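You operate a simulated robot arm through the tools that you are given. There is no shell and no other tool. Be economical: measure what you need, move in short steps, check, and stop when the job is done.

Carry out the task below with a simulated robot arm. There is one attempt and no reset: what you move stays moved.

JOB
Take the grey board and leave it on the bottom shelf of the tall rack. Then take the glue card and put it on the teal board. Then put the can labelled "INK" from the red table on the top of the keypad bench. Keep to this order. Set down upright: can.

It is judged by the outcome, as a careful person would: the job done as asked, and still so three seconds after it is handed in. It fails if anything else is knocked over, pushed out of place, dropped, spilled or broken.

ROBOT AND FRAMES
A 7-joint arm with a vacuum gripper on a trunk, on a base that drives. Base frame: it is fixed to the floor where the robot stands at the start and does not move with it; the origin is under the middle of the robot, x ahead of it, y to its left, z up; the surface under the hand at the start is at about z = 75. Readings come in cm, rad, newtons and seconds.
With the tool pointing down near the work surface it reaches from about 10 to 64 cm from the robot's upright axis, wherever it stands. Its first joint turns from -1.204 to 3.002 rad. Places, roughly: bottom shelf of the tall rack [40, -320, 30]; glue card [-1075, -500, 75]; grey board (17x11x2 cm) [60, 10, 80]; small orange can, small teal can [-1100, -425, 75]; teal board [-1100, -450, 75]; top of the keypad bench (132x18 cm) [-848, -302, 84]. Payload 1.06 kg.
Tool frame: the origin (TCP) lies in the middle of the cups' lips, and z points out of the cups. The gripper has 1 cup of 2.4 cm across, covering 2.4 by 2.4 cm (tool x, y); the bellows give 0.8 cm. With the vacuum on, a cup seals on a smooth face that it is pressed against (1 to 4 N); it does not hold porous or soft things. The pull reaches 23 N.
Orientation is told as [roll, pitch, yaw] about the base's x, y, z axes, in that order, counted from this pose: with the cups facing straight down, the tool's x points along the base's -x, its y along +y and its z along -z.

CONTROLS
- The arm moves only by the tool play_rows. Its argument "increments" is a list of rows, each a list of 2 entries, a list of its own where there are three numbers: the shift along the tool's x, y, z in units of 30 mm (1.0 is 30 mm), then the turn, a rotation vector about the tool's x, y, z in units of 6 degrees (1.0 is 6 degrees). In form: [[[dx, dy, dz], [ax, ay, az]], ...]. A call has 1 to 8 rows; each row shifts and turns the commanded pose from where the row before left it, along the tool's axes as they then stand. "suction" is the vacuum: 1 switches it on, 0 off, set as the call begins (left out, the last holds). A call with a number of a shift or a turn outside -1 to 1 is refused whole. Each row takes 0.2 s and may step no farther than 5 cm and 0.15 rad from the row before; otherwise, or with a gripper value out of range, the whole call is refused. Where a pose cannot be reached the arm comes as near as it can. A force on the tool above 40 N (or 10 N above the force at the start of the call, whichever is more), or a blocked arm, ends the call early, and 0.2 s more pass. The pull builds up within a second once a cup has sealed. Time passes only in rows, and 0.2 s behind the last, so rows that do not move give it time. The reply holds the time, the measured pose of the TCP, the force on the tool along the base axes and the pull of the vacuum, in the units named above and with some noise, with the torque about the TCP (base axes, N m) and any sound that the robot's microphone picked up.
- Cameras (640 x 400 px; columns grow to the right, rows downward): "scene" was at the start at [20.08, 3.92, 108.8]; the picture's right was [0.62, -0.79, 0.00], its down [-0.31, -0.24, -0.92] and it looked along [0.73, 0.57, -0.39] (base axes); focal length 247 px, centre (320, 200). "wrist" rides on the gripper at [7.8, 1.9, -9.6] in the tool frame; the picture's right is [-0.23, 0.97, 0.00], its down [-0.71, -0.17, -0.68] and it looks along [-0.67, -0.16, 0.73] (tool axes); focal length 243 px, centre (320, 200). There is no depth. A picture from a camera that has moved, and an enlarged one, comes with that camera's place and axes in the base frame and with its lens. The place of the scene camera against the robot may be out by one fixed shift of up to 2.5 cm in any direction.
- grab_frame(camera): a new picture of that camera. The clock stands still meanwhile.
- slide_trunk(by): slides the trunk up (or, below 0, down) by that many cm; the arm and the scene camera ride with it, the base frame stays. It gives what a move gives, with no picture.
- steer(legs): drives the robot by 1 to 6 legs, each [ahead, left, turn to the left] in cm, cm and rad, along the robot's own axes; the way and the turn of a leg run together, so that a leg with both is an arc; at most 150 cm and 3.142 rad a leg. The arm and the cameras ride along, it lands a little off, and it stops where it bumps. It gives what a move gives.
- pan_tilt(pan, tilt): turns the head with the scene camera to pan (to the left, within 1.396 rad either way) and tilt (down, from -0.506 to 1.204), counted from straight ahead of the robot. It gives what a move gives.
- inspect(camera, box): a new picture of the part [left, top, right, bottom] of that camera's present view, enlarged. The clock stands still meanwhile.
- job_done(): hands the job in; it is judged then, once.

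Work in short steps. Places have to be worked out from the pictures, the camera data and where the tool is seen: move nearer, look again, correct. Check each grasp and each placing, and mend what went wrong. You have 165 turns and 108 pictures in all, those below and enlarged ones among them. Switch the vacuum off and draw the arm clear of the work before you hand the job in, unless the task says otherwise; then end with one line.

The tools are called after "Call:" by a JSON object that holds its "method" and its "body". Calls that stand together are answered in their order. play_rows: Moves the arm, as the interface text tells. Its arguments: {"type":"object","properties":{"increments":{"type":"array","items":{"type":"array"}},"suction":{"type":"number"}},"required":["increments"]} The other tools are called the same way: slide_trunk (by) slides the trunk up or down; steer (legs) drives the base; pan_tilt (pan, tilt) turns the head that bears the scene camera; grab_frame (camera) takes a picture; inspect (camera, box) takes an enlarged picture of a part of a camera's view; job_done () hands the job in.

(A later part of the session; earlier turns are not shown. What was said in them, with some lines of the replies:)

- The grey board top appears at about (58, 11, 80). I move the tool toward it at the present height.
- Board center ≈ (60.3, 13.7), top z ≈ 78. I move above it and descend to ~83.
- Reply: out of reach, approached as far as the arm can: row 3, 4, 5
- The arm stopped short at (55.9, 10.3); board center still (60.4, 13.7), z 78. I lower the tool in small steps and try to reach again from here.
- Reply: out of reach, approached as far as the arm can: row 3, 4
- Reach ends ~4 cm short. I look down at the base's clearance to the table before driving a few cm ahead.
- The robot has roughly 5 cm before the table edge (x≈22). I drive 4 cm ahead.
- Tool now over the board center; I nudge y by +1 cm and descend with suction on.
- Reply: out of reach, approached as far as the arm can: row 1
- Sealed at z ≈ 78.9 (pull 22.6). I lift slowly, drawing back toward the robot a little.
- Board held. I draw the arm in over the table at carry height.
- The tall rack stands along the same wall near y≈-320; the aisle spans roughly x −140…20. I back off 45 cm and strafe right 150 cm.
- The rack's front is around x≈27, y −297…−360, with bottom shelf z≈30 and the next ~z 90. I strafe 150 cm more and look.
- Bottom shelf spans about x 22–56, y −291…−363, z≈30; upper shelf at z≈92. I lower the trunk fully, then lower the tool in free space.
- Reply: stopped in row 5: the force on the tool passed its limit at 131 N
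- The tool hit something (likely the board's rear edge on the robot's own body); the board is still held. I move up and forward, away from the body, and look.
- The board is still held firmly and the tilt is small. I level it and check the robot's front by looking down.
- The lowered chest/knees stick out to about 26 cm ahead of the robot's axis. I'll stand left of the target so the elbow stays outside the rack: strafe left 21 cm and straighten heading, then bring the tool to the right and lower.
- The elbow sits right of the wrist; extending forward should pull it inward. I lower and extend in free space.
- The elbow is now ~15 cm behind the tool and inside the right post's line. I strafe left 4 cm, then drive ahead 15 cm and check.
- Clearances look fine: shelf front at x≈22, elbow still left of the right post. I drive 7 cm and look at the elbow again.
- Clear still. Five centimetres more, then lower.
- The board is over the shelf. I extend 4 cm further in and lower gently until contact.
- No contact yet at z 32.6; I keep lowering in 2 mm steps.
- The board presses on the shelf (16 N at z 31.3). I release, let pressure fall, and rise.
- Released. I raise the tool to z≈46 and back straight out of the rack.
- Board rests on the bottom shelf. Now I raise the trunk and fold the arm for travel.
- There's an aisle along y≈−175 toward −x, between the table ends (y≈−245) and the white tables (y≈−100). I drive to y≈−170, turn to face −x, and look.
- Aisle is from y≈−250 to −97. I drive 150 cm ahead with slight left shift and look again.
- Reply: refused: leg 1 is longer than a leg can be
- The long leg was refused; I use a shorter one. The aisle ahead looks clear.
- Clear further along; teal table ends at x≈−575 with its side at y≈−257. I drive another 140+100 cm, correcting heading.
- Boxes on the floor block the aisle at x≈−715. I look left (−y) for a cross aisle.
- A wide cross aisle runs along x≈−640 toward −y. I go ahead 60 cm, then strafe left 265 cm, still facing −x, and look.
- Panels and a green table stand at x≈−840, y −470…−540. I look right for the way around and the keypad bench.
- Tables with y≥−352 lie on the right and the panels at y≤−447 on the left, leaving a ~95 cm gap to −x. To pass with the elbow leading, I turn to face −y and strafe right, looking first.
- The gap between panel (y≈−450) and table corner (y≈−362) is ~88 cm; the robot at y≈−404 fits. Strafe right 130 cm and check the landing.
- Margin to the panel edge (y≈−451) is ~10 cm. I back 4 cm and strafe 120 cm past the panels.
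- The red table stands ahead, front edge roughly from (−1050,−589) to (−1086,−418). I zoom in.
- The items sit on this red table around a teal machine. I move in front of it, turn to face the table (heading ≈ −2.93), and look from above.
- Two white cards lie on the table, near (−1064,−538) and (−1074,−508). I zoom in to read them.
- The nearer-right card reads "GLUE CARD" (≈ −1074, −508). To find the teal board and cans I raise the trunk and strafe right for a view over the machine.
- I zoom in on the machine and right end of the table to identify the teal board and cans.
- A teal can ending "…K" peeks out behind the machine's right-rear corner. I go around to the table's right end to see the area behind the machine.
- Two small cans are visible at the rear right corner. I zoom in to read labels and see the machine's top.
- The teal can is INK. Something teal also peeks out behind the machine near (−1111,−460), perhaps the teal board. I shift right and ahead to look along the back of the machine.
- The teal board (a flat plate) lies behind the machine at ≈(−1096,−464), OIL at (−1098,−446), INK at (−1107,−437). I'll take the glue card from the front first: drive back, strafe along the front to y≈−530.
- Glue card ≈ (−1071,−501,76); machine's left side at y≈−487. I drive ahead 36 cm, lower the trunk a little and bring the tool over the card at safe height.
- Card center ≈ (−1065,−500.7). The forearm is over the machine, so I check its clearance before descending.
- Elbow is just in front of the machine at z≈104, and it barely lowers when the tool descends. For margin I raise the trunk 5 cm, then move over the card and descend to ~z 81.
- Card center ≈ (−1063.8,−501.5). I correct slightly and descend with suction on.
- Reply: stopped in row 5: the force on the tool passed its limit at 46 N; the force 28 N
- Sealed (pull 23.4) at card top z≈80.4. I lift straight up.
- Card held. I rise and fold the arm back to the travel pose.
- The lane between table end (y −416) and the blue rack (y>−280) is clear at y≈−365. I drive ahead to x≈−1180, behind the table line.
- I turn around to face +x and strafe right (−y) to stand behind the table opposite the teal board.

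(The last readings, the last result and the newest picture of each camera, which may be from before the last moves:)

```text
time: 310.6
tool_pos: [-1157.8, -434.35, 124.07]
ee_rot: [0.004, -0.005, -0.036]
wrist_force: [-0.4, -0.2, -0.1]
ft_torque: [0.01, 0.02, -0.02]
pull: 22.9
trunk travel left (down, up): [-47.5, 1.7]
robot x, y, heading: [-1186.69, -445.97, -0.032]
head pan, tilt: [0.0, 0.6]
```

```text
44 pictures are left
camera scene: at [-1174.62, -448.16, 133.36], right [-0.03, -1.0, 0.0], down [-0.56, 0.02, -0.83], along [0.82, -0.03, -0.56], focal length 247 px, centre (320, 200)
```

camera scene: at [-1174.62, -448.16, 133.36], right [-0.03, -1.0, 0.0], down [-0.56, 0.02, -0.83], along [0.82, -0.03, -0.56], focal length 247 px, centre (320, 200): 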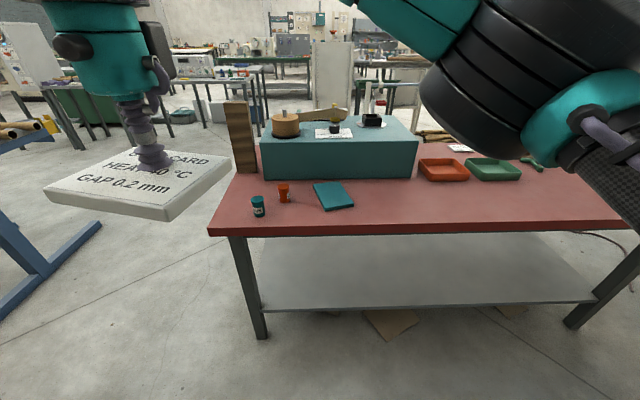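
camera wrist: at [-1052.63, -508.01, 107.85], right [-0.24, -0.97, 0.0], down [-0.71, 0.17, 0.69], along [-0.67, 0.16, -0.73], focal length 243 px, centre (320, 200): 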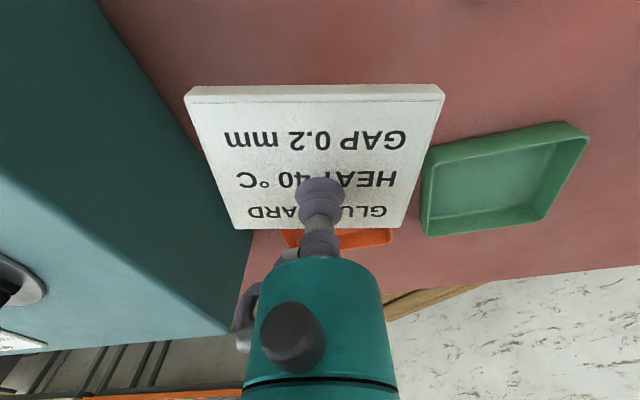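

From here: teal board ≈ (−1094,−457), OIL ≈ (−1096,−437), INK ≈ (−1104,−429), table top z≈79, machine's back face x≈−1077. I drive ahead 40 cm and bring the card over the board, then look with the wrist camera.

Call:
{"method": "steer", "body": {"legs": [[0, 4, 0.032], [40, 0, 0]]}}

Call:
{"method": "play_rows", "body": {"increments": [[[-0.4, -1, 0], [0, 0, 0]], [[-0.5, -1, 0], [0, 0, 0]], [[-0.5, -1, 0.3], [0, 0, 0]], [[-0.5, -1, 0.4], [0, 0, 0]], [[-0.5, -1, 0.5], [0, 0, 0]], [[-0.6, -1, 0.6], [0, 0, 0]], [[-0.6, -1, 0.6], [0, 0, 0]], [[-0.6, -1, 0.6], [0, 0, 0]]]}}

Call:
{"method": "grab_frame", "body": {"camera": "scene"}}

Call:
{"method": "grab_frame", "body": {"camera": "wrist"}}

```text
time: 313.7
tool_pos: [-1118.12, -429.21, 124.11]
ee_rot: [0.005, -0.003, -0.001]
wrist_force: [0.1, -0.1, -0.9]
ft_torque: [0.02, 0.04, -0.01]
pull: 22.9
trunk travel left (down, up): [-47.5, 1.7]
robot x, y, heading: [-1146.27, -442.21, 0.006]
head pan, tilt: [0.0, 0.6]
```

```text
time: 315.5
tool_pos: [-1105.69, -453.37, 115.02]
ee_rot: [0.006, -0.005, -0.002]
wrist_force: [-0.1, 0.1, 0.0]
ft_torque: [0.01, -0.03, 0.01]
pull: 22.9
trunk travel left (down, up): [-47.5, 1.7]
robot x, y, heading: [-1146.5, -442.17, 0.0]
head pan, tilt: [0.0, 0.6]
```

```text
43 pictures are left
camera scene: at [-1134.48, -443.78, 133.35], right [0.0, -1.0, 0.0], down [-0.56, 0.0, -0.83], along [0.83, 0.0, -0.56], focal length 247 px, centre (320, 200)
```

scene: 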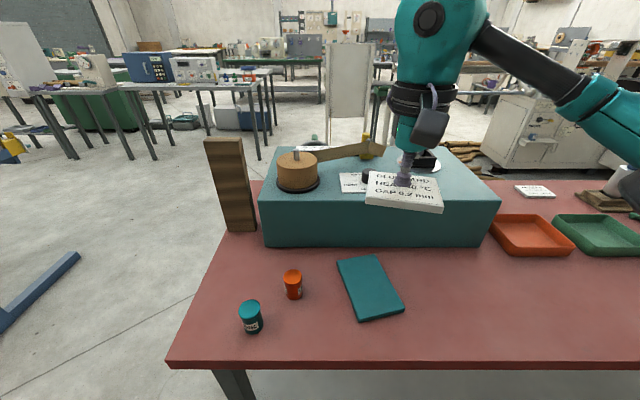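

```text
42 pictures are left
camera wrist: at [-1113.36, -451.49, 124.56], right [0.24, 0.97, 0.01], down [0.7, -0.18, 0.69], along [0.67, -0.16, -0.73], focal length 243 px, centre (320, 200)
```

wrist: 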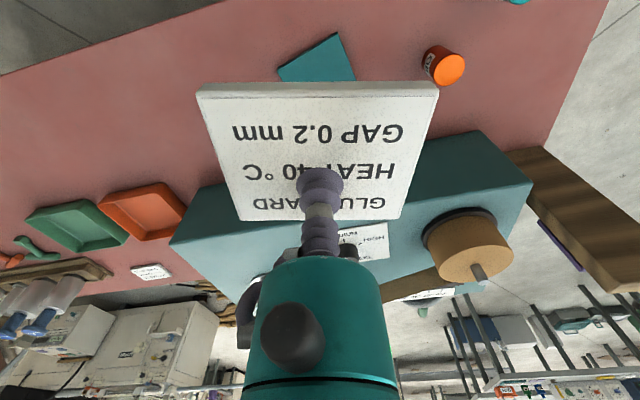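

The wrist view calibrates the scene camera (true ≈ scene + (−2,+2.5)); the teal board center is ≈ (−1095.6,−453.8), 17×12 cm, turned ~0.2 rad. I move the card over it while descending, then rotate to align.

Call:
{"method": "play_rows", "body": {"increments": [[[-0.8, 0, 0.8], [0, 0, 0]], [[-0.8, 0, 0.8], [0, 0, 0]], [[-0.8, 0, 0.8], [0, 0, 0]], [[-0.8, 0, 0.8], [0, 0, 0]], [[-0.8, 0.03, 0.8], [0, 0, 0]]]}}

Call:
{"method": "play_rows", "body": {"increments": [[[0, 0, 0.6], [0, 0, -0.72]], [[0, 0, 0.6], [0, 0, -0.72]], [[0, 0, 0.6], [0, 0, -0.72]], [[0, 0, 0.6], [0, 0, -0.72]], [[0, 0, 0.6], [0, 0, -0.72]], [[0, 0, 0.3], [0, 0, -0.7]]]}}

Call:
{"method": "grab_frame", "body": {"camera": "scene"}}

Call:
{"method": "grab_frame", "body": {"camera": "wrist"}}

```text
time: 316.7
tool_pos: [-1093.45, -453.05, 102.92]
ee_rot: [0.005, -0.003, -0.002]
wrist_force: [0.4, -0.5, -0.3]
ft_torque: [-0.02, 0.01, -0.01]
pull: 23.6
trunk travel left (down, up): [-47.5, 1.7]
robot x, y, heading: [-1146.51, -442.05, 0.001]
head pan, tilt: [0.0, 0.6]
```

```text
time: 318.1
tool_pos: [-1093.37, -453.27, 93.97]
ee_rot: [0.001, -0.004, 0.376]
wrist_force: [-0.3, -0.9, 0.0]
ft_torque: [0.0, -0.02, -0.02]
pull: 22.7
out of reach, approached as far as the arm can: row 6
trunk travel left (down, up): [-47.5, 1.7]
robot x, y, heading: [-1146.36, -441.89, -0.004]
head pan, tilt: [0.0, 0.6]
```

```text
41 pictures are left
camera scene: at [-1134.5, -443.72, 133.36], right [0.0, -1.0, 0.0], down [-0.56, 0.0, -0.83], along [0.83, 0.0, -0.56], focal length 247 px, centre (320, 200)
```

scene: 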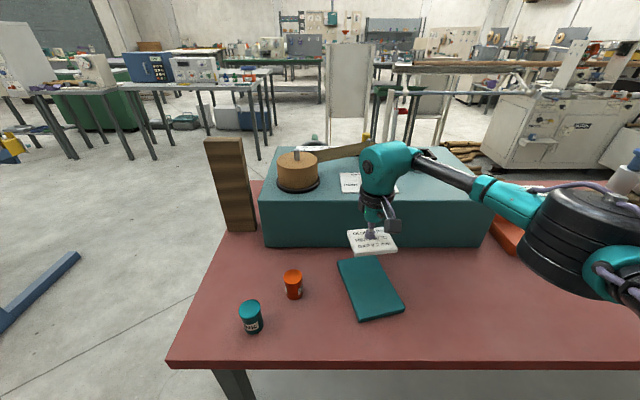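

```text
40 pictures are left
camera wrist: at [-1101.51, -454.31, 103.48], right [-0.14, 0.99, 0.0], down [0.72, 0.1, 0.69], along [0.68, 0.1, -0.72], focal length 243 px, centre (320, 200)
```

wrist: 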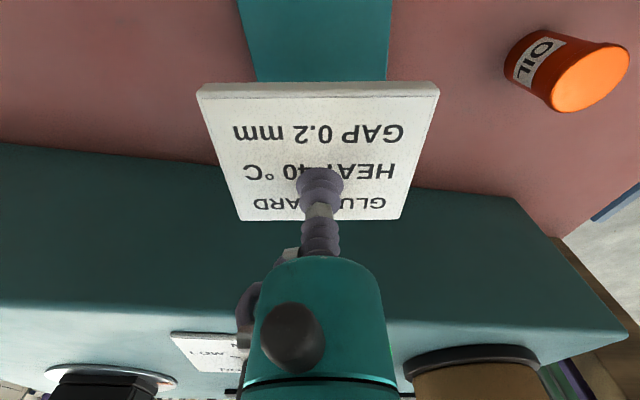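

Card is laterally centered over the board. I descend gently.

Call:
{"method": "play_rows", "body": {"increments": [[[0, 0, 0.7], [0, 0, 0]], [[0, 0, 0.8], [0, 0, 0]], [[0, 0, 0.8], [0, 0, 0]], [[0, 0, 0.6], [0, 0, 0]], [[0, 0, 0.3], [0, 0, 0]]]}}

Call:
{"method": "grab_frame", "body": {"camera": "wrist"}}

Call:
{"method": "grab_frame", "body": {"camera": "scene"}}

```text
time: 319.3
tool_pos: [-1093.41, -453.07, 88.65]
ee_rot: [0.002, -0.007, 0.372]
wrist_force: [1.3, -0.6, -1.1]
ft_torque: [0.01, -0.07, -0.03]
pull: 22.9
out of reach, approached as far as the arm can: row 3, 4, 5
trunk travel left (down, up): [-47.5, 1.7]
robot x, y, heading: [-1146.38, -441.84, -0.003]
head pan, tilt: [0.0, 0.6]
```

```text
39 pictures are left
camera wrist: at [-1101.49, -454.19, 98.11], right [-0.13, 0.99, 0.0], down [0.72, 0.1, 0.69], along [0.68, 0.1, -0.72], focal length 243 px, centre (320, 200)
```

wrist: 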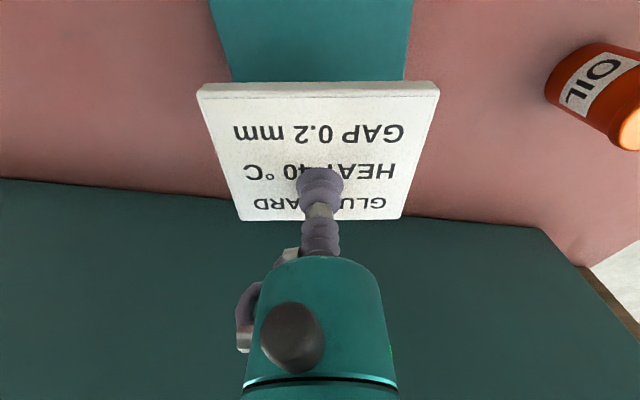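

```text
38 pictures are left
camera scene: at [-1134.49, -443.72, 133.36], right [0.0, -1.0, 0.0], down [-0.56, 0.0, -0.83], along [0.83, 0.0, -0.56], focal length 247 px, centre (320, 200)
```

scene: 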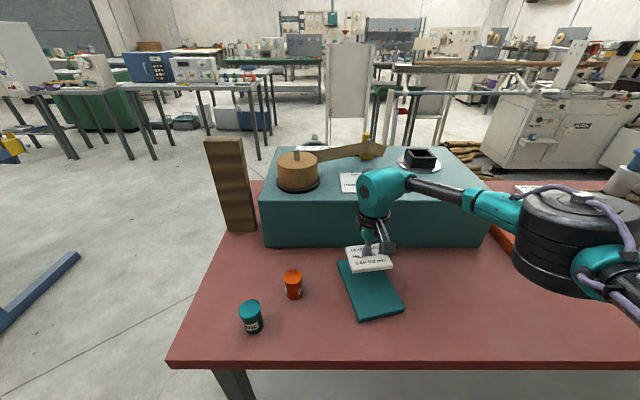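

The arm can't go lower at this trunk height, so I lower the trunk 4 cm and shift the card 1 cm toward the robot.

Call:
{"method": "slide_trunk", "body": {"by": -4}}

Call:
{"method": "play_rows", "body": {"increments": [[[0.33, 0, 0], [0, 0, 0]], [[0, 0, 0.2], [0, 0, 0]], [[0, 0, 0.2], [0, 0, 0]]]}}

```text
time: 320.1
tool_pos: [-1093.37, -453.26, 84.57]
ee_rot: [0.002, -0.006, 0.374]
wrist_force: [-0.2, 0.0, -0.2]
ft_torque: [-0.02, 0.01, 0.0]
pull: 22.3
trunk travel left (down, up): [-43.5, 5.7]
robot x, y, heading: [-1146.35, -441.93, -0.002]
head pan, tilt: [0.0, 0.6]
```

```text
time: 320.9
tool_pos: [-1094.35, -453.67, 83.5]
ee_rot: [0.001, -0.007, 0.376]
wrist_force: [0.5, 1.1, -0.6]
ft_torque: [0.01, -0.03, 0.01]
pull: 22.5
trunk travel left (down, up): [-43.5, 5.7]
robot x, y, heading: [-1146.45, -441.84, 0.002]
head pan, tilt: [0.0, 0.6]
```

Still free at z 83.5; I lower in fine steps until contact.

Call:
{"method": "play_rows", "body": {"increments": [[[0, 0, 0.1], [0, 0, 0]], [[0, 0, 0.1], [0, 0, 0]], [[0, 0, 0.1], [0, 0, 0]], [[0, 0, 0.1], [0, 0, 0]]]}}

Call:
{"method": "grab_frame", "body": {"camera": "wrist"}}

```text
time: 321.9
tool_pos: [-1094.21, -453.48, 82.42]
ee_rot: [0.003, -0.012, 0.373]
wrist_force: [1.7, -1.8, 18.4]
ft_torque: [0.0, 0.01, -0.06]
pull: 22.8
trunk travel left (down, up): [-43.5, 5.7]
robot x, y, heading: [-1146.13, -441.58, -0.004]
head pan, tilt: [0.0, 0.6]
```

```text
37 pictures are left
camera wrist: at [-1102.35, -454.63, 91.82], right [-0.14, 0.99, 0.01], down [0.72, 0.09, 0.69], along [0.69, 0.1, -0.72], focal length 243 px, centre (320, 200)
```

wrist: 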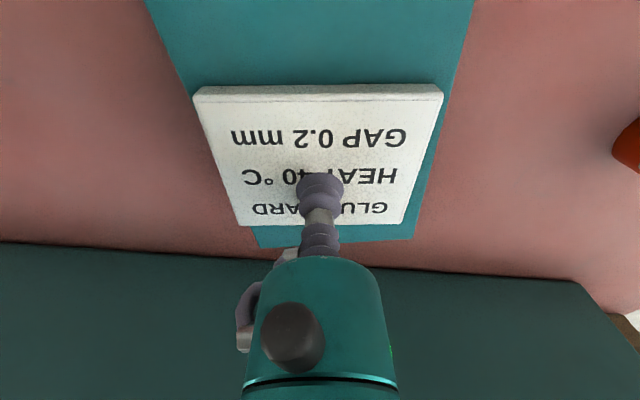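

Contact on the board (18 N), but the card is slightly off toward the far-left side. I lift 1 cm, shift (toward robot 1.5 cm, right 0.5 cm), and set down again.

Call:
{"method": "play_rows", "body": {"increments": [[[0, 0, -0.35], [0, 0, 0]], [[0.5, 0.17, 0], [0, 0, 0]], [[0, 0, 0.2], [0, 0, 0]], [[0, 0, 0.1], [0, 0, 0]], [[0, 0, 0.05], [0, 0, 0]], [[0, 0, 0], [0, 0, 0]]]}}

Call:
{"method": "grab_frame", "body": {"camera": "wrist"}}

```text
time: 323.3
tool_pos: [-1095.87, -453.68, 82.24]
ee_rot: [0.004, -0.01, 0.373]
wrist_force: [-1.0, -3.5, 14.5]
ft_torque: [-0.02, -0.03, -0.05]
pull: 23.0
trunk travel left (down, up): [-43.5, 5.7]
robot x, y, heading: [-1146.22, -441.97, -0.001]
head pan, tilt: [0.0, 0.6]
```

```text
36 pictures are left
camera wrist: at [-1103.93, -454.7, 91.77], right [-0.14, 0.99, 0.0], down [0.72, 0.1, 0.69], along [0.68, 0.1, -0.72], focal length 243 px, centre (320, 200)
```

wrist: 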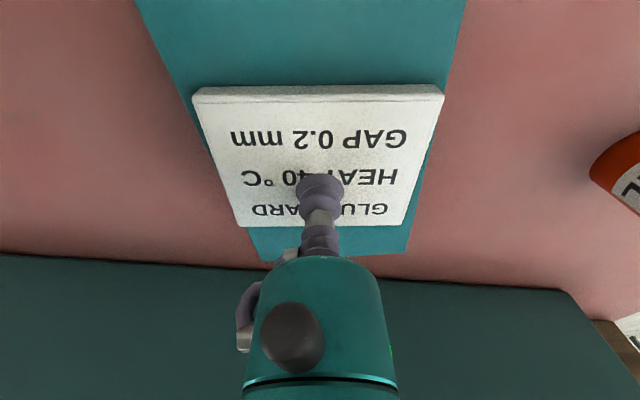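

Card lies within the board. Release and rise.

Call:
{"method": "play_rows", "body": {"increments": [[[0, 0, -0.1], [0, 0, 0]], [[0, 0, 0], [0, 0, 0]], [[0, 0, 0], [0, 0, 0]], [[0, 0, 0], [0, 0, 0]], [[0, 0, -0.3], [0, 0, 0]], [[0, 0, -0.6], [0, 0, 0]], [[0, 0, -0.8], [0, 0, 0]], [[0, 0, -0.8], [0, 0, 0]]], "suction": 0}}

Call:
{"method": "grab_frame", "body": {"camera": "scene"}}

```text
time: 325.1
tool_pos: [-1096.05, -453.67, 89.81]
ee_rot: [0.001, -0.005, 0.376]
wrist_force: [-0.3, 0.0, 0.0]
ft_torque: [0.02, -0.06, 0.02]
pull: 0.1
trunk travel left (down, up): [-43.5, 5.7]
robot x, y, heading: [-1146.25, -442.11, -0.002]
head pan, tilt: [0.0, 0.6]
```

```text
35 pictures are left
camera scene: at [-1131.06, -443.71, 128.8], right [0.0, -1.0, 0.0], down [-0.56, 0.0, -0.83], along [0.83, 0.0, -0.56], focal length 247 px, centre (320, 200)
```

scene: 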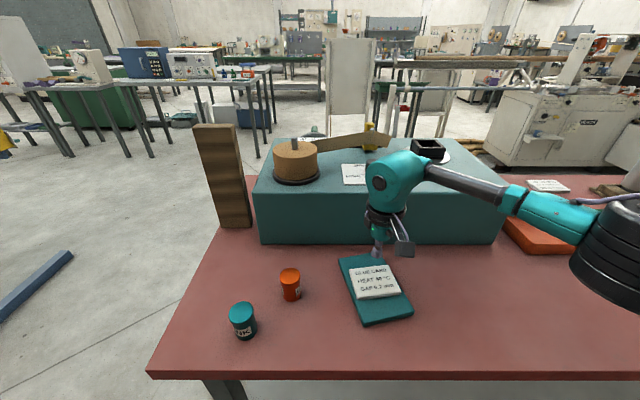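

The card rests on the teal board. Next the INK can, estimated at ≈ (−1106,−426). I rise, undo the yaw, and move above it to look.

Call:
{"method": "play_rows", "body": {"increments": [[[0, 0, -0.9], [0, 0, 0.72]], [[0, 0, -0.9], [0, 0, 0.72]], [[0, 0, -0.9], [0, 0, 0.72]], [[0, 0, -0.8], [0, 0, 0.72]], [[0, 0, -0.4], [0, 0, 0.72]]]}}

Call:
{"method": "play_rows", "body": {"increments": [[[0.4, 1, 0], [0, 0, 0]], [[0.4, 1, 0], [0, 0, 0]], [[0.5, 1, 0], [0, 0, 0]], [[0.5, 1, 0], [0, 0, 0]], [[0.5, 1, 0], [0, 0, 0]], [[0.5, 1, 0], [0, 0, 0]], [[0.5, 1, 0], [0, 0, 0]], [[0.5, 1, 0], [0, 0, 0]]]}}

Call:
{"method": "grab_frame", "body": {"camera": "wrist"}}

Call:
{"method": "grab_frame", "body": {"camera": "scene"}}

```text
time: 326.3
tool_pos: [-1096.04, -453.93, 101.72]
ee_rot: [0.005, -0.002, -0.003]
wrist_force: [0.6, 0.8, -0.3]
ft_torque: [0.0, -0.01, -0.02]
pull: 0.1
trunk travel left (down, up): [-43.5, 5.7]
robot x, y, heading: [-1146.39, -441.63, -0.002]
head pan, tilt: [0.0, 0.6]
```

```text
time: 328.1
tool_pos: [-1107.31, -429.69, 101.77]
ee_rot: [0.002, -0.004, -0.004]
wrist_force: [0.2, -0.4, 0.0]
ft_torque: [-0.01, -0.03, -0.02]
pull: 0.1
trunk travel left (down, up): [-43.5, 5.7]
robot x, y, heading: [-1146.26, -441.84, 0.002]
head pan, tilt: [0.0, 0.6]
```

```text
34 pictures are left
camera wrist: at [-1115.08, -427.75, 111.21], right [0.24, 0.97, 0.0], down [0.7, -0.18, 0.69], along [0.67, -0.16, -0.73], focal length 243 px, centre (320, 200)
```

wrist: 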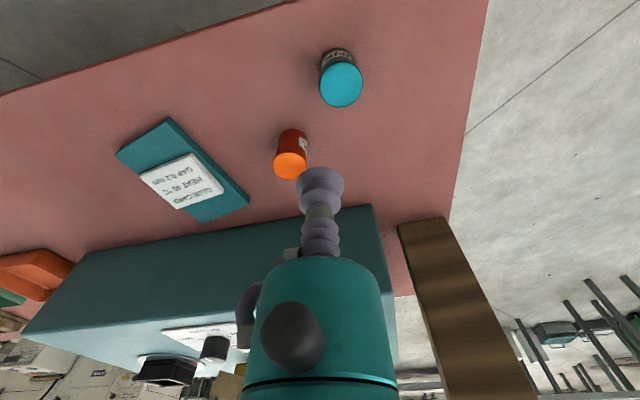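

```text
33 pictures are left
camera scene: at [-1131.06, -443.67, 128.81], right [0.0, -1.0, 0.0], down [-0.56, 0.0, -0.83], along [0.83, 0.0, -0.56], focal length 247 px, centre (320, 200)
```

scene: 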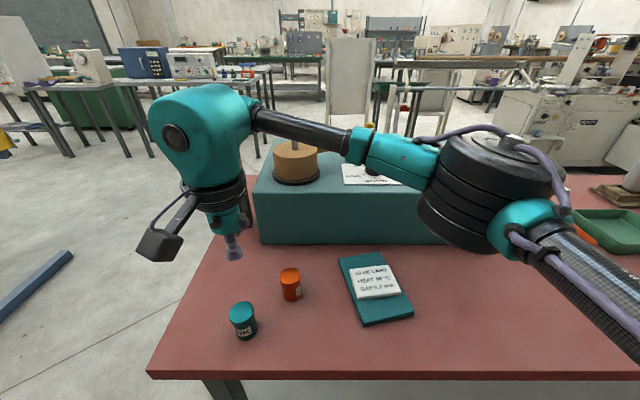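

INK lid center ≈ (−1106.3,−427.5), top z≈85. I center and descend to ~91.

Call:
{"method": "play_rows", "body": {"increments": [[[-0.3, 0.7, 0.5], [0, 0, 0]], [[0, 0, 0.8], [0, 0, 0]], [[0, 0, 0.8], [0, 0, 0]], [[0, 0, 0.8], [0, 0, 0]], [[0, 0, 0.5], [0, 0, 0]]]}}

Call:
{"method": "grab_frame", "body": {"camera": "wrist"}}

Call:
{"method": "grab_frame", "body": {"camera": "scene"}}

```text
time: 329.3
tool_pos: [-1106.48, -427.53, 91.56]
ee_rot: [0.006, -0.005, -0.002]
wrist_force: [0.9, -1.0, -0.3]
ft_torque: [-0.02, 0.02, -0.02]
pull: 0.0
trunk travel left (down, up): [-43.5, 5.7]
robot x, y, heading: [-1146.41, -442.04, 0.002]
head pan, tilt: [0.0, 0.6]
```

```text
32 pictures are left
camera wrist: at [-1114.3, -425.58, 101.09], right [0.24, 0.97, 0.01], down [0.7, -0.18, 0.69], along [0.67, -0.16, -0.73], focal length 243 px, centre (320, 200)
```

wrist: 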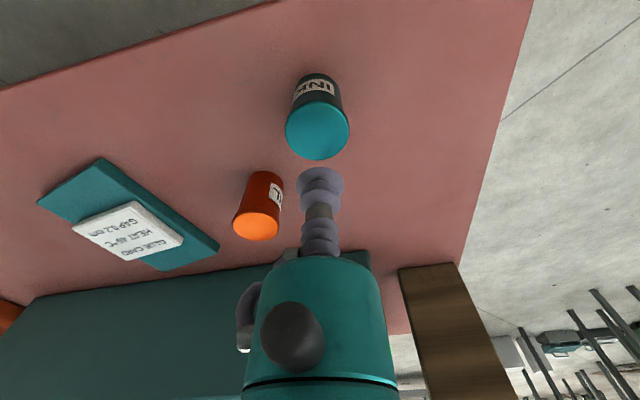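

```text
31 pictures are left
camera scene: at [-1131.05, -443.71, 128.8], right [0.0, -1.0, 0.0], down [-0.56, 0.0, -0.83], along [0.83, 0.0, -0.56], focal length 247 px, centre (320, 200)
```

scene: 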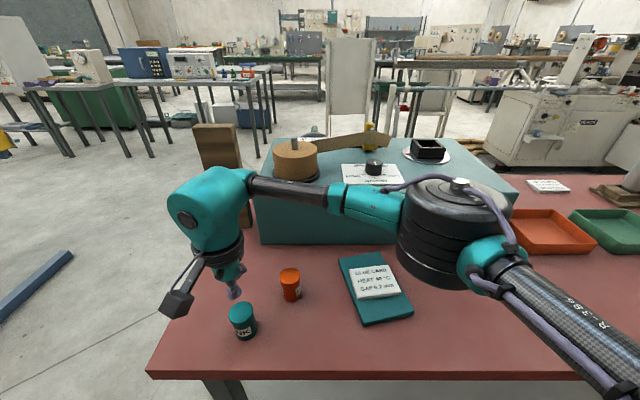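

Aligned with the lid. Suction on and descend in shrinking steps.

Call:
{"method": "play_rows", "body": {"increments": [[[0, 0, 0.7], [0, 0, 0]], [[0, 0, 0.7], [0, 0, 0]], [[0, 0, 0.3], [0, 0, 0]], [[0, 0, 0.15], [0, 0, 0]], [[0, 0, 0], [0, 0, 0]]], "suction": 1}}

```text
time: 330.5
tool_pos: [-1106.51, -427.48, 86.14]
ee_rot: [0.006, -0.007, -0.003]
wrist_force: [2.3, 0.4, 16.9]
ft_torque: [-0.05, 0.02, 0.03]
pull: 23.2
trunk travel left (down, up): [-43.5, 5.7]
robot x, y, heading: [-1146.26, -441.93, 0.002]
head pan, tilt: [0.0, 0.6]
```

Sealed on the lid (pull 23 N). I lift slowly.

Call:
{"method": "play_rows", "body": {"increments": [[[0, 0, -0.1], [0, 0, 0]], [[0, 0, -0.3], [0, 0, 0]], [[0, 0, -0.5], [0, 0, 0]], [[0, 0, -0.8], [0, 0, 0]], [[0, 0, -1], [0, 0, 0]], [[0, 0, -1], [0, 0, 0]], [[0.2, 0, -1], [0, 0, 0]], [[0.3, 0, -1], [0, 0, 0]]]}}

Call:
{"method": "grab_frame", "body": {"camera": "scene"}}

Call:
{"method": "grab_frame", "body": {"camera": "wrist"}}

```text
time: 332.3
tool_pos: [-1108.11, -427.58, 103.36]
ee_rot: [0.005, -0.005, -0.002]
wrist_force: [0.0, 0.1, -1.4]
ft_torque: [-0.02, 0.03, -0.01]
pull: 22.6
trunk travel left (down, up): [-43.5, 5.7]
robot x, y, heading: [-1146.52, -442.28, 0.0]
head pan, tilt: [0.0, 0.6]
```

```text
30 pictures are left
camera scene: at [-1131.07, -443.71, 128.81], right [0.0, -1.0, 0.0], down [-0.56, 0.0, -0.83], along [0.83, 0.0, -0.56], focal length 247 px, centre (320, 200)
```

scene: 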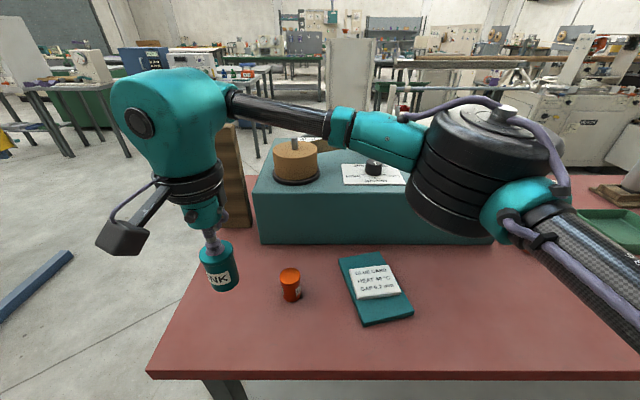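

```text
29 pictures are left
camera wrist: at [-1115.89, -425.7, 112.81], right [0.24, 0.97, 0.01], down [0.7, -0.18, 0.69], along [0.67, -0.16, -0.73], focal length 243 px, centre (320, 200)
```

wrist: 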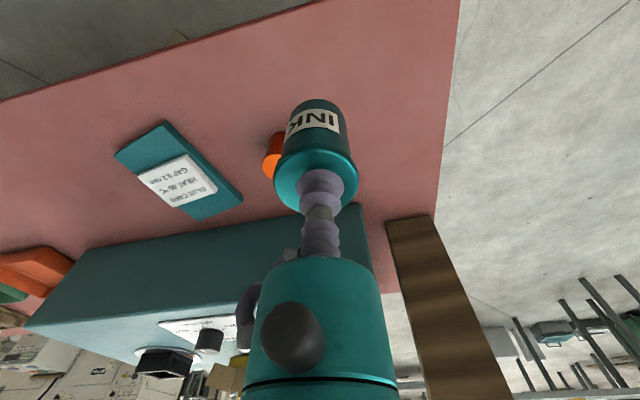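

INK can held upright. I fold back/up, then retrace: back 40, strafe left 80, ahead along y≈−362.

Call:
{"method": "play_rows", "body": {"increments": [[[0.3, 0, -1], [0, 0, 0]], [[0.4, 0, -1], [0, 0, 0]], [[0.5, 0, -1], [0, 0, 0]], [[0.5, 0, -1], [0, 0, 0]], [[0.5, 0, -1], [0, 0, 0]], [[0.5, 0, -1], [0, 0, 0]], [[0.4, 0, -0.6], [0, 0, 0]]]}}

Call:
{"method": "steer", "body": {"legs": [[-40, 0, 0], [0, 81, 0], [105, 0, 0], [95, 0, 0]]}}

Call:
{"method": "pan_tilt", "body": {"pan": -0.05, "tilt": 0.4}}

Call:
{"method": "grab_frame", "body": {"camera": "scene"}}

```text
time: 333.9
tool_pos: [-1117.34, -427.57, 122.9]
ee_rot: [0.006, -0.004, -0.003]
wrist_force: [0.3, -1.1, -0.8]
ft_torque: [-0.04, 0.04, 0.01]
pull: 23.1
trunk travel left (down, up): [-43.5, 5.7]
robot x, y, heading: [-1146.59, -441.87, -0.001]
head pan, tilt: [0.0, 0.6]
```

```text
time: 353.2
tool_pos: [-957.76, -343.4, 122.76]
ee_rot: [0.005, -0.004, 0.006]
wrist_force: [-0.5, -0.3, -0.3]
ft_torque: [0.01, -0.01, -0.03]
pull: 22.6
trunk travel left (down, up): [-43.5, 5.7]
robot x, y, heading: [-986.82, -358.17, 0.012]
head pan, tilt: [0.0, 0.6]
```

```text
time: 353.9
tool_pos: [-957.8, -343.41, 122.88]
ee_rot: [0.005, -0.004, 0.007]
wrist_force: [0.3, -1.3, -0.9]
ft_torque: [-0.02, 0.02, -0.01]
pull: 23.1
trunk travel left (down, up): [-43.5, 5.7]
robot x, y, heading: [-986.65, -358.45, 0.01]
head pan, tilt: [-0.051, 0.4]
```

```text
28 pictures are left
camera scene: at [-970.96, -360.21, 130.62], right [-0.04, -1.0, 0.0], down [-0.39, 0.02, -0.92], along [0.92, -0.04, -0.39], focal length 247 px, centre (320, 200)
```

scene: 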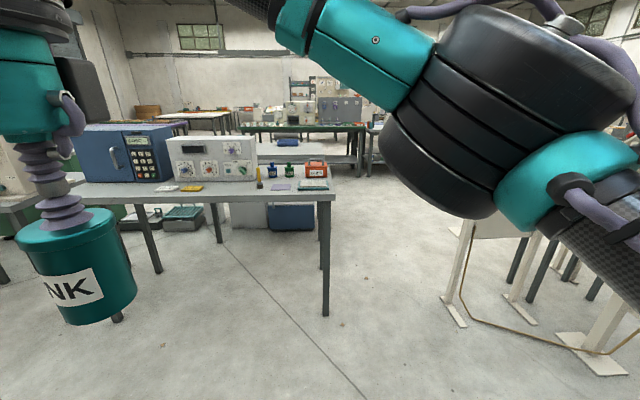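

The keypad bench is ahead; its near edge is at x≈−861. I check the left side and the bench top in more detail.

Call:
{"method": "steer", "body": {"legs": [[28, 0, 0]]}}

Call:
{"method": "pan_tilt", "body": {"pan": 0.9, "tilt": 0.5}}

Call:
{"method": "grab_frame", "body": {"camera": "scene"}}

```text
time: 355.9
tool_pos: [-929.87, -343.17, 122.92]
ee_rot: [0.003, -0.004, 0.009]
wrist_force: [0.1, 0.2, -0.8]
ft_torque: [-0.01, 0.02, 0.03]
pull: 22.2
trunk travel left (down, up): [-43.5, 5.7]
robot x, y, heading: [-958.77, -357.9, 0.01]
head pan, tilt: [-0.051, 0.4]
```

```text
time: 357.1
tool_pos: [-930.02, -343.07, 122.74]
ee_rot: [0.006, -0.005, 0.008]
wrist_force: [0.1, 0.5, -0.8]
ft_torque: [0.0, 0.01, 0.01]
pull: 23.0
trunk travel left (down, up): [-43.5, 5.7]
robot x, y, heading: [-958.64, -357.98, 0.008]
head pan, tilt: [0.901, 0.499]
```

```text
27 pictures are left
camera scene: at [-946.78, -352.3, 129.71], right [0.79, -0.61, 0.0], down [-0.29, -0.38, -0.88], along [0.54, 0.69, -0.48], focal length 247 px, centre (320, 200)
```

scene: 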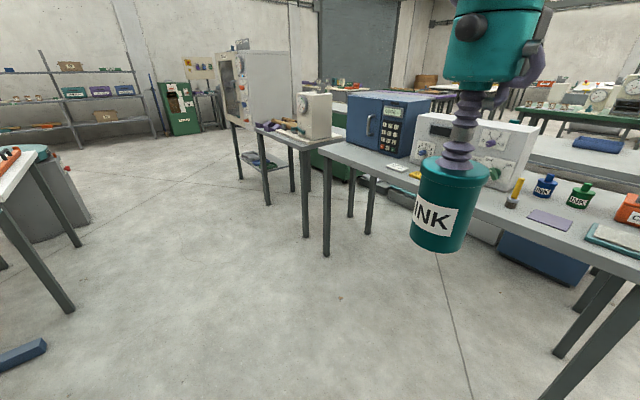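

Free strip on the bench lies in front of the white box, between the yellow piece (y≈−292) and the screwdriver (y≈−331); target ≈ (−853,−312). I strafe left 55 and move ahead ~55.

Call:
{"method": "steer", "body": {"legs": [[0, 55, -0.008], [52, 0, 0]]}}

Call:
{"method": "pan_tilt", "body": {"pan": 0.0, "tilt": 0.65}}

Call:
{"method": "grab_frame", "body": {"camera": "scene"}}

Call:
{"method": "grab_frame", "body": {"camera": "wrist"}}

```text
time: 365.0
tool_pos: [-878.16, -288.12, 122.82]
ee_rot: [0.005, -0.004, 0.008]
wrist_force: [0.4, 0.3, -1.6]
ft_torque: [0.01, 0.0, -0.04]
pull: 22.4
trunk travel left (down, up): [-43.5, 5.7]
robot x, y, heading: [-906.94, -302.21, 0.012]
head pan, tilt: [0.901, 0.499]
```

```text
time: 366.2
tool_pos: [-878.25, -287.97, 122.83]
ee_rot: [0.006, -0.005, 0.008]
wrist_force: [0.0, 0.2, -1.2]
ft_torque: [-0.01, 0.02, 0.01]
pull: 23.0
trunk travel left (down, up): [-43.5, 5.7]
robot x, y, heading: [-907.09, -302.37, 0.009]
head pan, tilt: [0.0, 0.649]
```

```text
26 pictures are left
camera scene: at [-891.97, -304.18, 128.38], right [0.01, -1.0, 0.0], down [-0.6, -0.01, -0.8], along [0.8, 0.01, -0.6], focal length 247 px, centre (320, 200)
```

scene: 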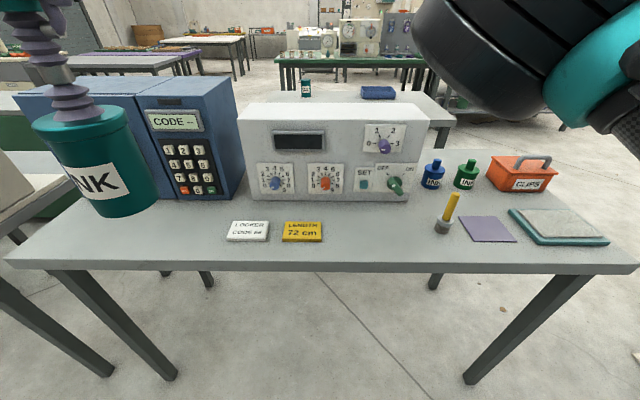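

```text
25 pictures are left
camera wrist: at [-886.08, -286.11, 132.31], right [0.23, 0.97, 0.01], down [0.71, -0.17, 0.69], along [0.67, -0.15, -0.73], focal length 243 px, centre (320, 200)
```

wrist: 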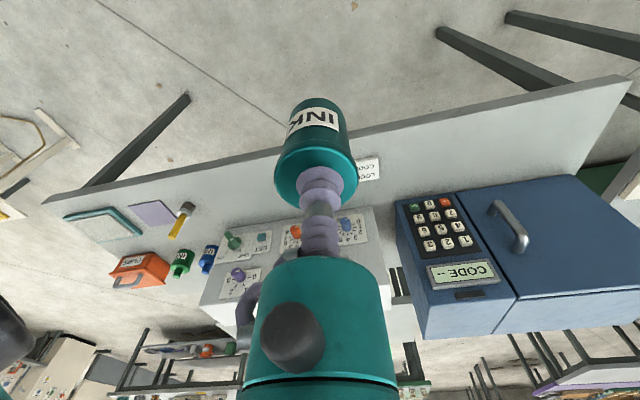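

Free area center ≈ (−850,−314) (bench x −859…−835 up to the white box). I move the can above it at full height.

Call:
{"method": "play_rows", "body": {"increments": [[[-0.9, -0.9, 0], [0, 0, 0]], [[-0.9, -0.9, 0], [0, 0, 0]], [[-0.9, -0.9, 0], [0, 0, 0]], [[-0.9, -0.9, 0.1], [0, 0, 0]], [[-0.9, -0.9, 0.2], [0, 0, 0]], [[-0.9, -0.9, 0.3], [0, 0, 0]], [[-0.9, -0.9, 0.3], [0, 0, 0]], [[-0.9, -0.9, 0.3], [0, 0, 0]]]}}

Call:
{"method": "play_rows", "body": {"increments": [[[-0.9, -0.9, 0.3], [0, 0, 0]], [[-0.8, -0.5, 0.3], [0, 0, 0]], [[-0.3, -0.1, 0.5], [0, 0, 0]]]}}

Call:
{"method": "grab_frame", "body": {"camera": "scene"}}

Call:
{"method": "grab_frame", "body": {"camera": "wrist"}}

```text
time: 368.0
tool_pos: [-856.49, -309.7, 119.29]
ee_rot: [0.006, -0.004, 0.009]
wrist_force: [-0.5, 0.5, 0.0]
ft_torque: [0.02, -0.04, -0.03]
pull: 22.3
trunk travel left (down, up): [-43.5, 5.7]
robot x, y, heading: [-907.12, -302.52, 0.011]
head pan, tilt: [0.0, 0.649]
```

```text
time: 368.8
tool_pos: [-850.37, -313.73, 115.91]
ee_rot: [0.003, -0.006, 0.006]
wrist_force: [-0.4, -0.2, -0.8]
ft_torque: [0.01, 0.0, -0.01]
pull: 22.9
trunk travel left (down, up): [-43.5, 5.7]
robot x, y, heading: [-906.8, -302.64, 0.011]
head pan, tilt: [0.0, 0.649]
```

```text
24 pictures are left
camera scene: at [-891.95, -304.21, 128.37], right [0.01, -1.0, 0.0], down [-0.6, -0.01, -0.8], along [0.8, 0.01, -0.6], focal length 247 px, centre (320, 200)
```

scene: 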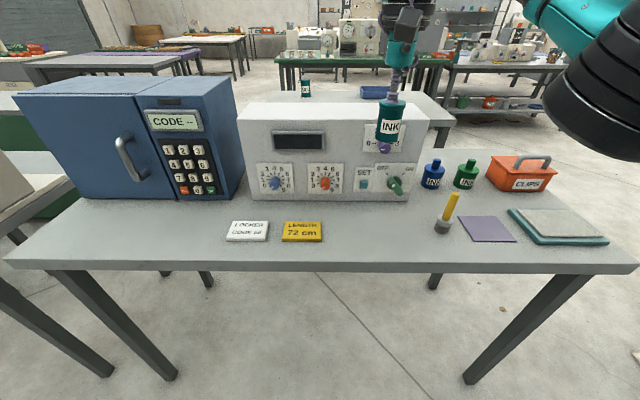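

```text
23 pictures are left
camera wrist: at [-858.26, -311.94, 125.4], right [0.23, 0.97, 0.01], down [0.71, -0.17, 0.69], along [0.67, -0.15, -0.73], focal length 243 px, centre (320, 200)
```

wrist: 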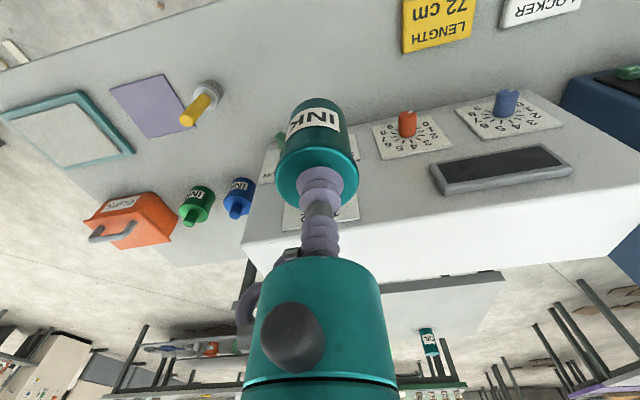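

Lined up over the free area. I shift 1 cm back toward the edge side and descend to ~z 97.

Call:
{"method": "play_rows", "body": {"increments": [[[0.3, 0, 0.8], [0, 0, 0]], [[0, 0, 1], [0, 0, 0]], [[0, 0, 1], [0, 0, 0]], [[0, 0, 1], [0, 0, 0]], [[0, 0, 1], [0, 0, 0]], [[0, 0, 0.8], [0, 0, 0]]]}}

Call:
{"method": "grab_frame", "body": {"camera": "scene"}}

Call:
{"method": "grab_frame", "body": {"camera": "wrist"}}

```text
time: 370.2
tool_pos: [-851.32, -313.85, 99.07]
ee_rot: [0.005, -0.005, 0.006]
wrist_force: [0.0, 0.0, -1.3]
ft_torque: [0.0, -0.01, 0.02]
pull: 23.4
trunk travel left (down, up): [-43.5, 5.7]
robot x, y, heading: [-907.19, -302.29, 0.008]
head pan, tilt: [0.0, 0.649]
```

```text
22 pictures are left
camera scene: at [-891.96, -304.19, 128.37], right [0.01, -1.0, 0.0], down [-0.6, -0.01, -0.8], along [0.8, 0.01, -0.6], focal length 247 px, centre (320, 200)
```

scene: 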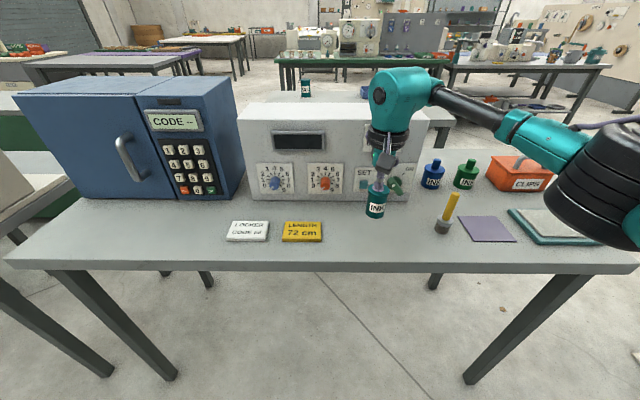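

```text
21 pictures are left
camera wrist: at [-859.11, -311.94, 108.57], right [0.23, 0.97, 0.01], down [0.71, -0.17, 0.69], along [0.67, -0.15, -0.73], focal length 243 px, centre (320, 200)
```

wrist: 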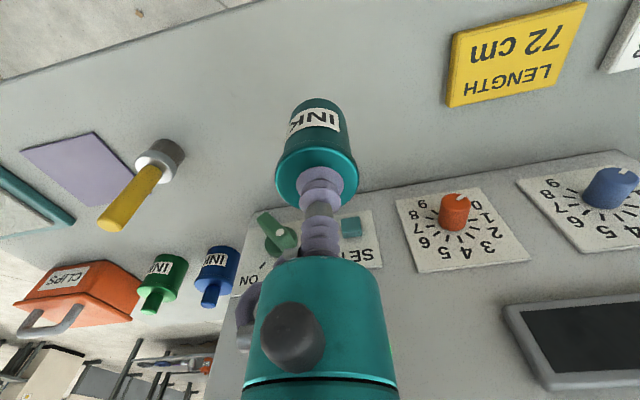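

Clear all around. I continue down in shrinking steps.

Call:
{"method": "play_rows", "body": {"increments": [[[0, 0, 0.7], [0, 0, 0]], [[0, 0, 0.7], [0, 0, 0]], [[0, 0, 0.4], [0, 0, 0]], [[0, 0, 0.15], [0, 0, 0]], [[0, 0, 0.1], [0, 0, 0]]]}}

Call:
{"method": "grab_frame", "body": {"camera": "scene"}}

```text
time: 371.4
tool_pos: [-851.29, -313.77, 93.07]
ee_rot: [0.004, -0.004, 0.007]
wrist_force: [0.5, -0.5, -0.2]
ft_torque: [-0.02, -0.05, 0.0]
pull: 23.6
trunk travel left (down, up): [-43.5, 5.7]
robot x, y, heading: [-907.16, -302.84, 0.009]
head pan, tilt: [0.0, 0.649]
```

```text
20 pictures are left
camera scene: at [-891.97, -304.19, 128.37], right [0.01, -1.0, 0.0], down [-0.6, -0.01, -0.8], along [0.8, 0.01, -0.6], focal length 247 px, centre (320, 200)
```

scene: 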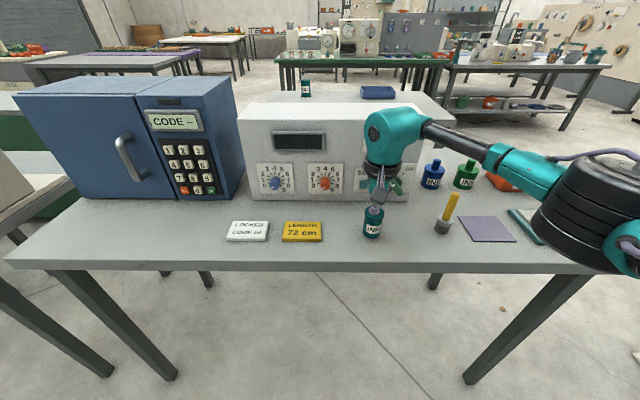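

No contact yet at 93.1; fine steps down.

Call:
{"method": "play_rows", "body": {"increments": [[[0, 0, 0.1], [0, 0, 0]], [[0, 0, 0.1], [0, 0, 0]], [[0, 0, 0.1], [0, 0, 0]], [[0, 0, 0.08], [0, 0, 0]], [[0, 0, 0], [0, 0, 0]]]}}

```text
time: 372.6
tool_pos: [-851.18, -313.69, 91.83]
ee_rot: [0.005, -0.006, 0.007]
wrist_force: [1.1, -0.1, -0.8]
ft_torque: [0.02, -0.06, -0.01]
pull: 22.5
trunk travel left (down, up): [-43.5, 5.7]
robot x, y, heading: [-907.09, -302.46, 0.007]
head pan, tilt: [0.0, 0.649]
```

Call:
{"method": "play_rows", "body": {"increments": [[[0, 0, 0.08], [0, 0, 0]], [[0, 0, 0.08], [0, 0, 0]], [[0, 0, 0.08], [0, 0, 0]], [[0, 0, 0], [0, 0, 0]]]}}

Call:
{"method": "inspect", "body": {"camera": "scene", "box": [300, 160, 480, 270]}}

```text
time: 373.6
tool_pos: [-851.18, -313.67, 91.37]
ee_rot: [0.004, -0.005, 0.007]
wrist_force: [2.7, 0.7, 10.6]
ft_torque: [-0.05, -0.01, -0.01]
pull: 23.0
trunk travel left (down, up): [-43.5, 5.7]
robot x, y, heading: [-907.07, -302.93, 0.01]
head pan, tilt: [0.0, 0.649]
```

```text
3.56 times, centred on (390, 215) of scene
camera zoom: at [-892.03, -304.16, 128.4], right [0.01, -1.0, 0.0], down [-0.6, -0.01, -0.8], along [0.8, 0.01, -0.6], focal length 880 px, centre (71, 147)
```

zoom: 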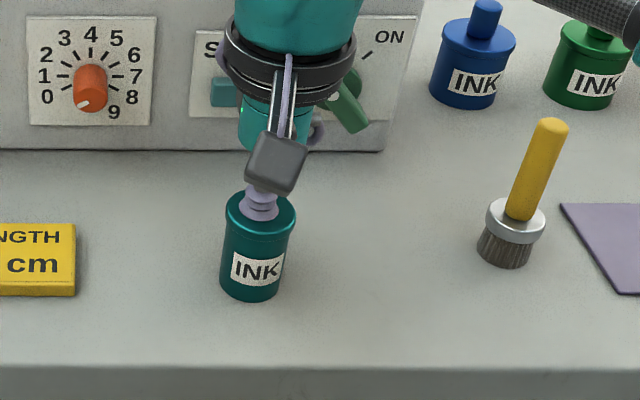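

The can stands on the bench (10.6 N contact). I release, wait, and rise gently straight up.

Call:
{"method": "play_rows", "body": {"increments": [[[0, 0, -0.08], [0, 0, 0]], [[0, 0, 0], [0, 0, 0]], [[0, 0, 0], [0, 0, 0]], [[0, 0, 0], [0, 0, 0]], [[0, 0, -0.15], [0, 0, 0]], [[0, 0, -0.3], [0, 0, 0]], [[0, 0, -0.7], [0, 0, 0]], [[0, 0, -0.8], [0, 0, 0]]], "suction": 0}}

Call:
{"method": "grab_frame", "body": {"camera": "scene"}}

```text
time: 375.4
tool_pos: [-851.22, -313.88, 97.13]
ee_rot: [0.006, -0.004, 0.007]
wrist_force: [0.1, -0.1, 0.6]
ft_torque: [0.01, 0.03, 0.01]
pull: 0.1
trunk travel left (down, up): [-43.5, 5.7]
robot x, y, heading: [-907.2, -302.87, 0.009]
head pan, tilt: [0.0, 0.649]
```

```text
18 pictures are left
camera scene: at [-891.99, -304.18, 128.38], right [0.01, -1.0, 0.0], down [-0.6, -0.01, -0.8], along [0.8, 0.01, -0.6], focal length 247 px, centre (320, 200)
```

scene: 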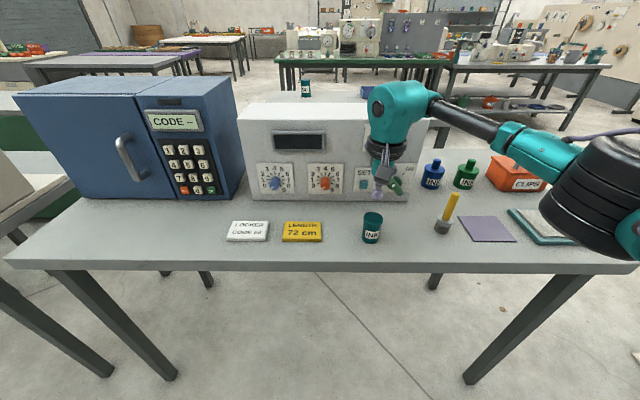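

The can stands upright. I raise the arm to ~z 120 and back the robot away.

Call:
{"method": "play_rows", "body": {"increments": [[[0, 0, -1], [0, 0, 0]], [[0, 0, -1], [0, 0, 0]], [[0, 0, -1], [0, 0, 0]], [[0, 0, -1], [0, 0, 0]], [[0.2, 0, -1], [0, 0, 0]], [[0.5, 0, -1], [0, 0, 0]], [[0.6, 0, -1], [0, 0, 0]], [[0.6, 0, -0.5], [0, 0, 0]]]}}

Call:
{"method": "steer", "body": {"legs": [[-35, 0, 0]]}}

Call:
{"method": "grab_frame", "body": {"camera": "scene"}}

```text
time: 377.2
tool_pos: [-857.18, -313.9, 119.75]
ee_rot: [0.004, -0.003, 0.006]
wrist_force: [-0.5, -0.6, -0.2]
ft_torque: [0.0, 0.02, -0.03]
pull: 0.1
trunk travel left (down, up): [-43.5, 5.7]
robot x, y, heading: [-907.14, -302.22, 0.003]
head pan, tilt: [0.0, 0.649]
```

```text
time: 379.5
tool_pos: [-891.92, -314.24, 119.67]
ee_rot: [0.005, -0.004, 0.009]
wrist_force: [0.1, -0.6, 0.6]
ft_torque: [-0.04, -0.02, 0.02]
pull: 0.0
trunk travel left (down, up): [-43.5, 5.7]
robot x, y, heading: [-941.65, -302.75, 0.012]
head pan, tilt: [0.0, 0.649]
```

```text
17 pictures are left
camera scene: at [-926.78, -304.55, 128.38], right [0.01, -1.0, 0.0], down [-0.6, -0.01, -0.8], along [0.8, 0.01, -0.6], focal length 247 px, centre (320, 200)
```

scene: 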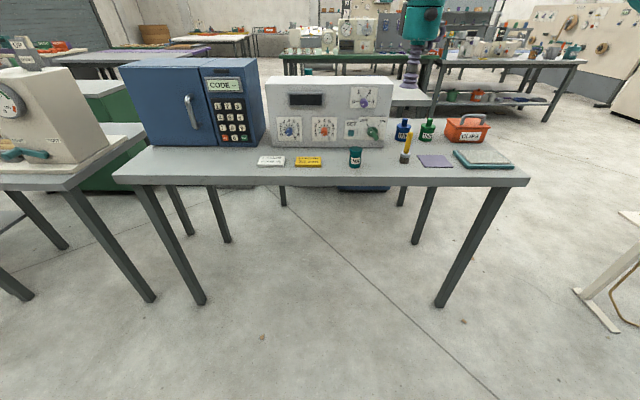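

All three placements are done, the vacuum is off and the arm is clear; handing in.

Call:
{"method": "job_done", "body": {}}

```text
The job is handed in.
```

All three steps were done in the order you gave: the grey board is on the bottom shelf of the tall rack, the glue card is on the teal board, and the INK can stands upright on top of the keypad bench.
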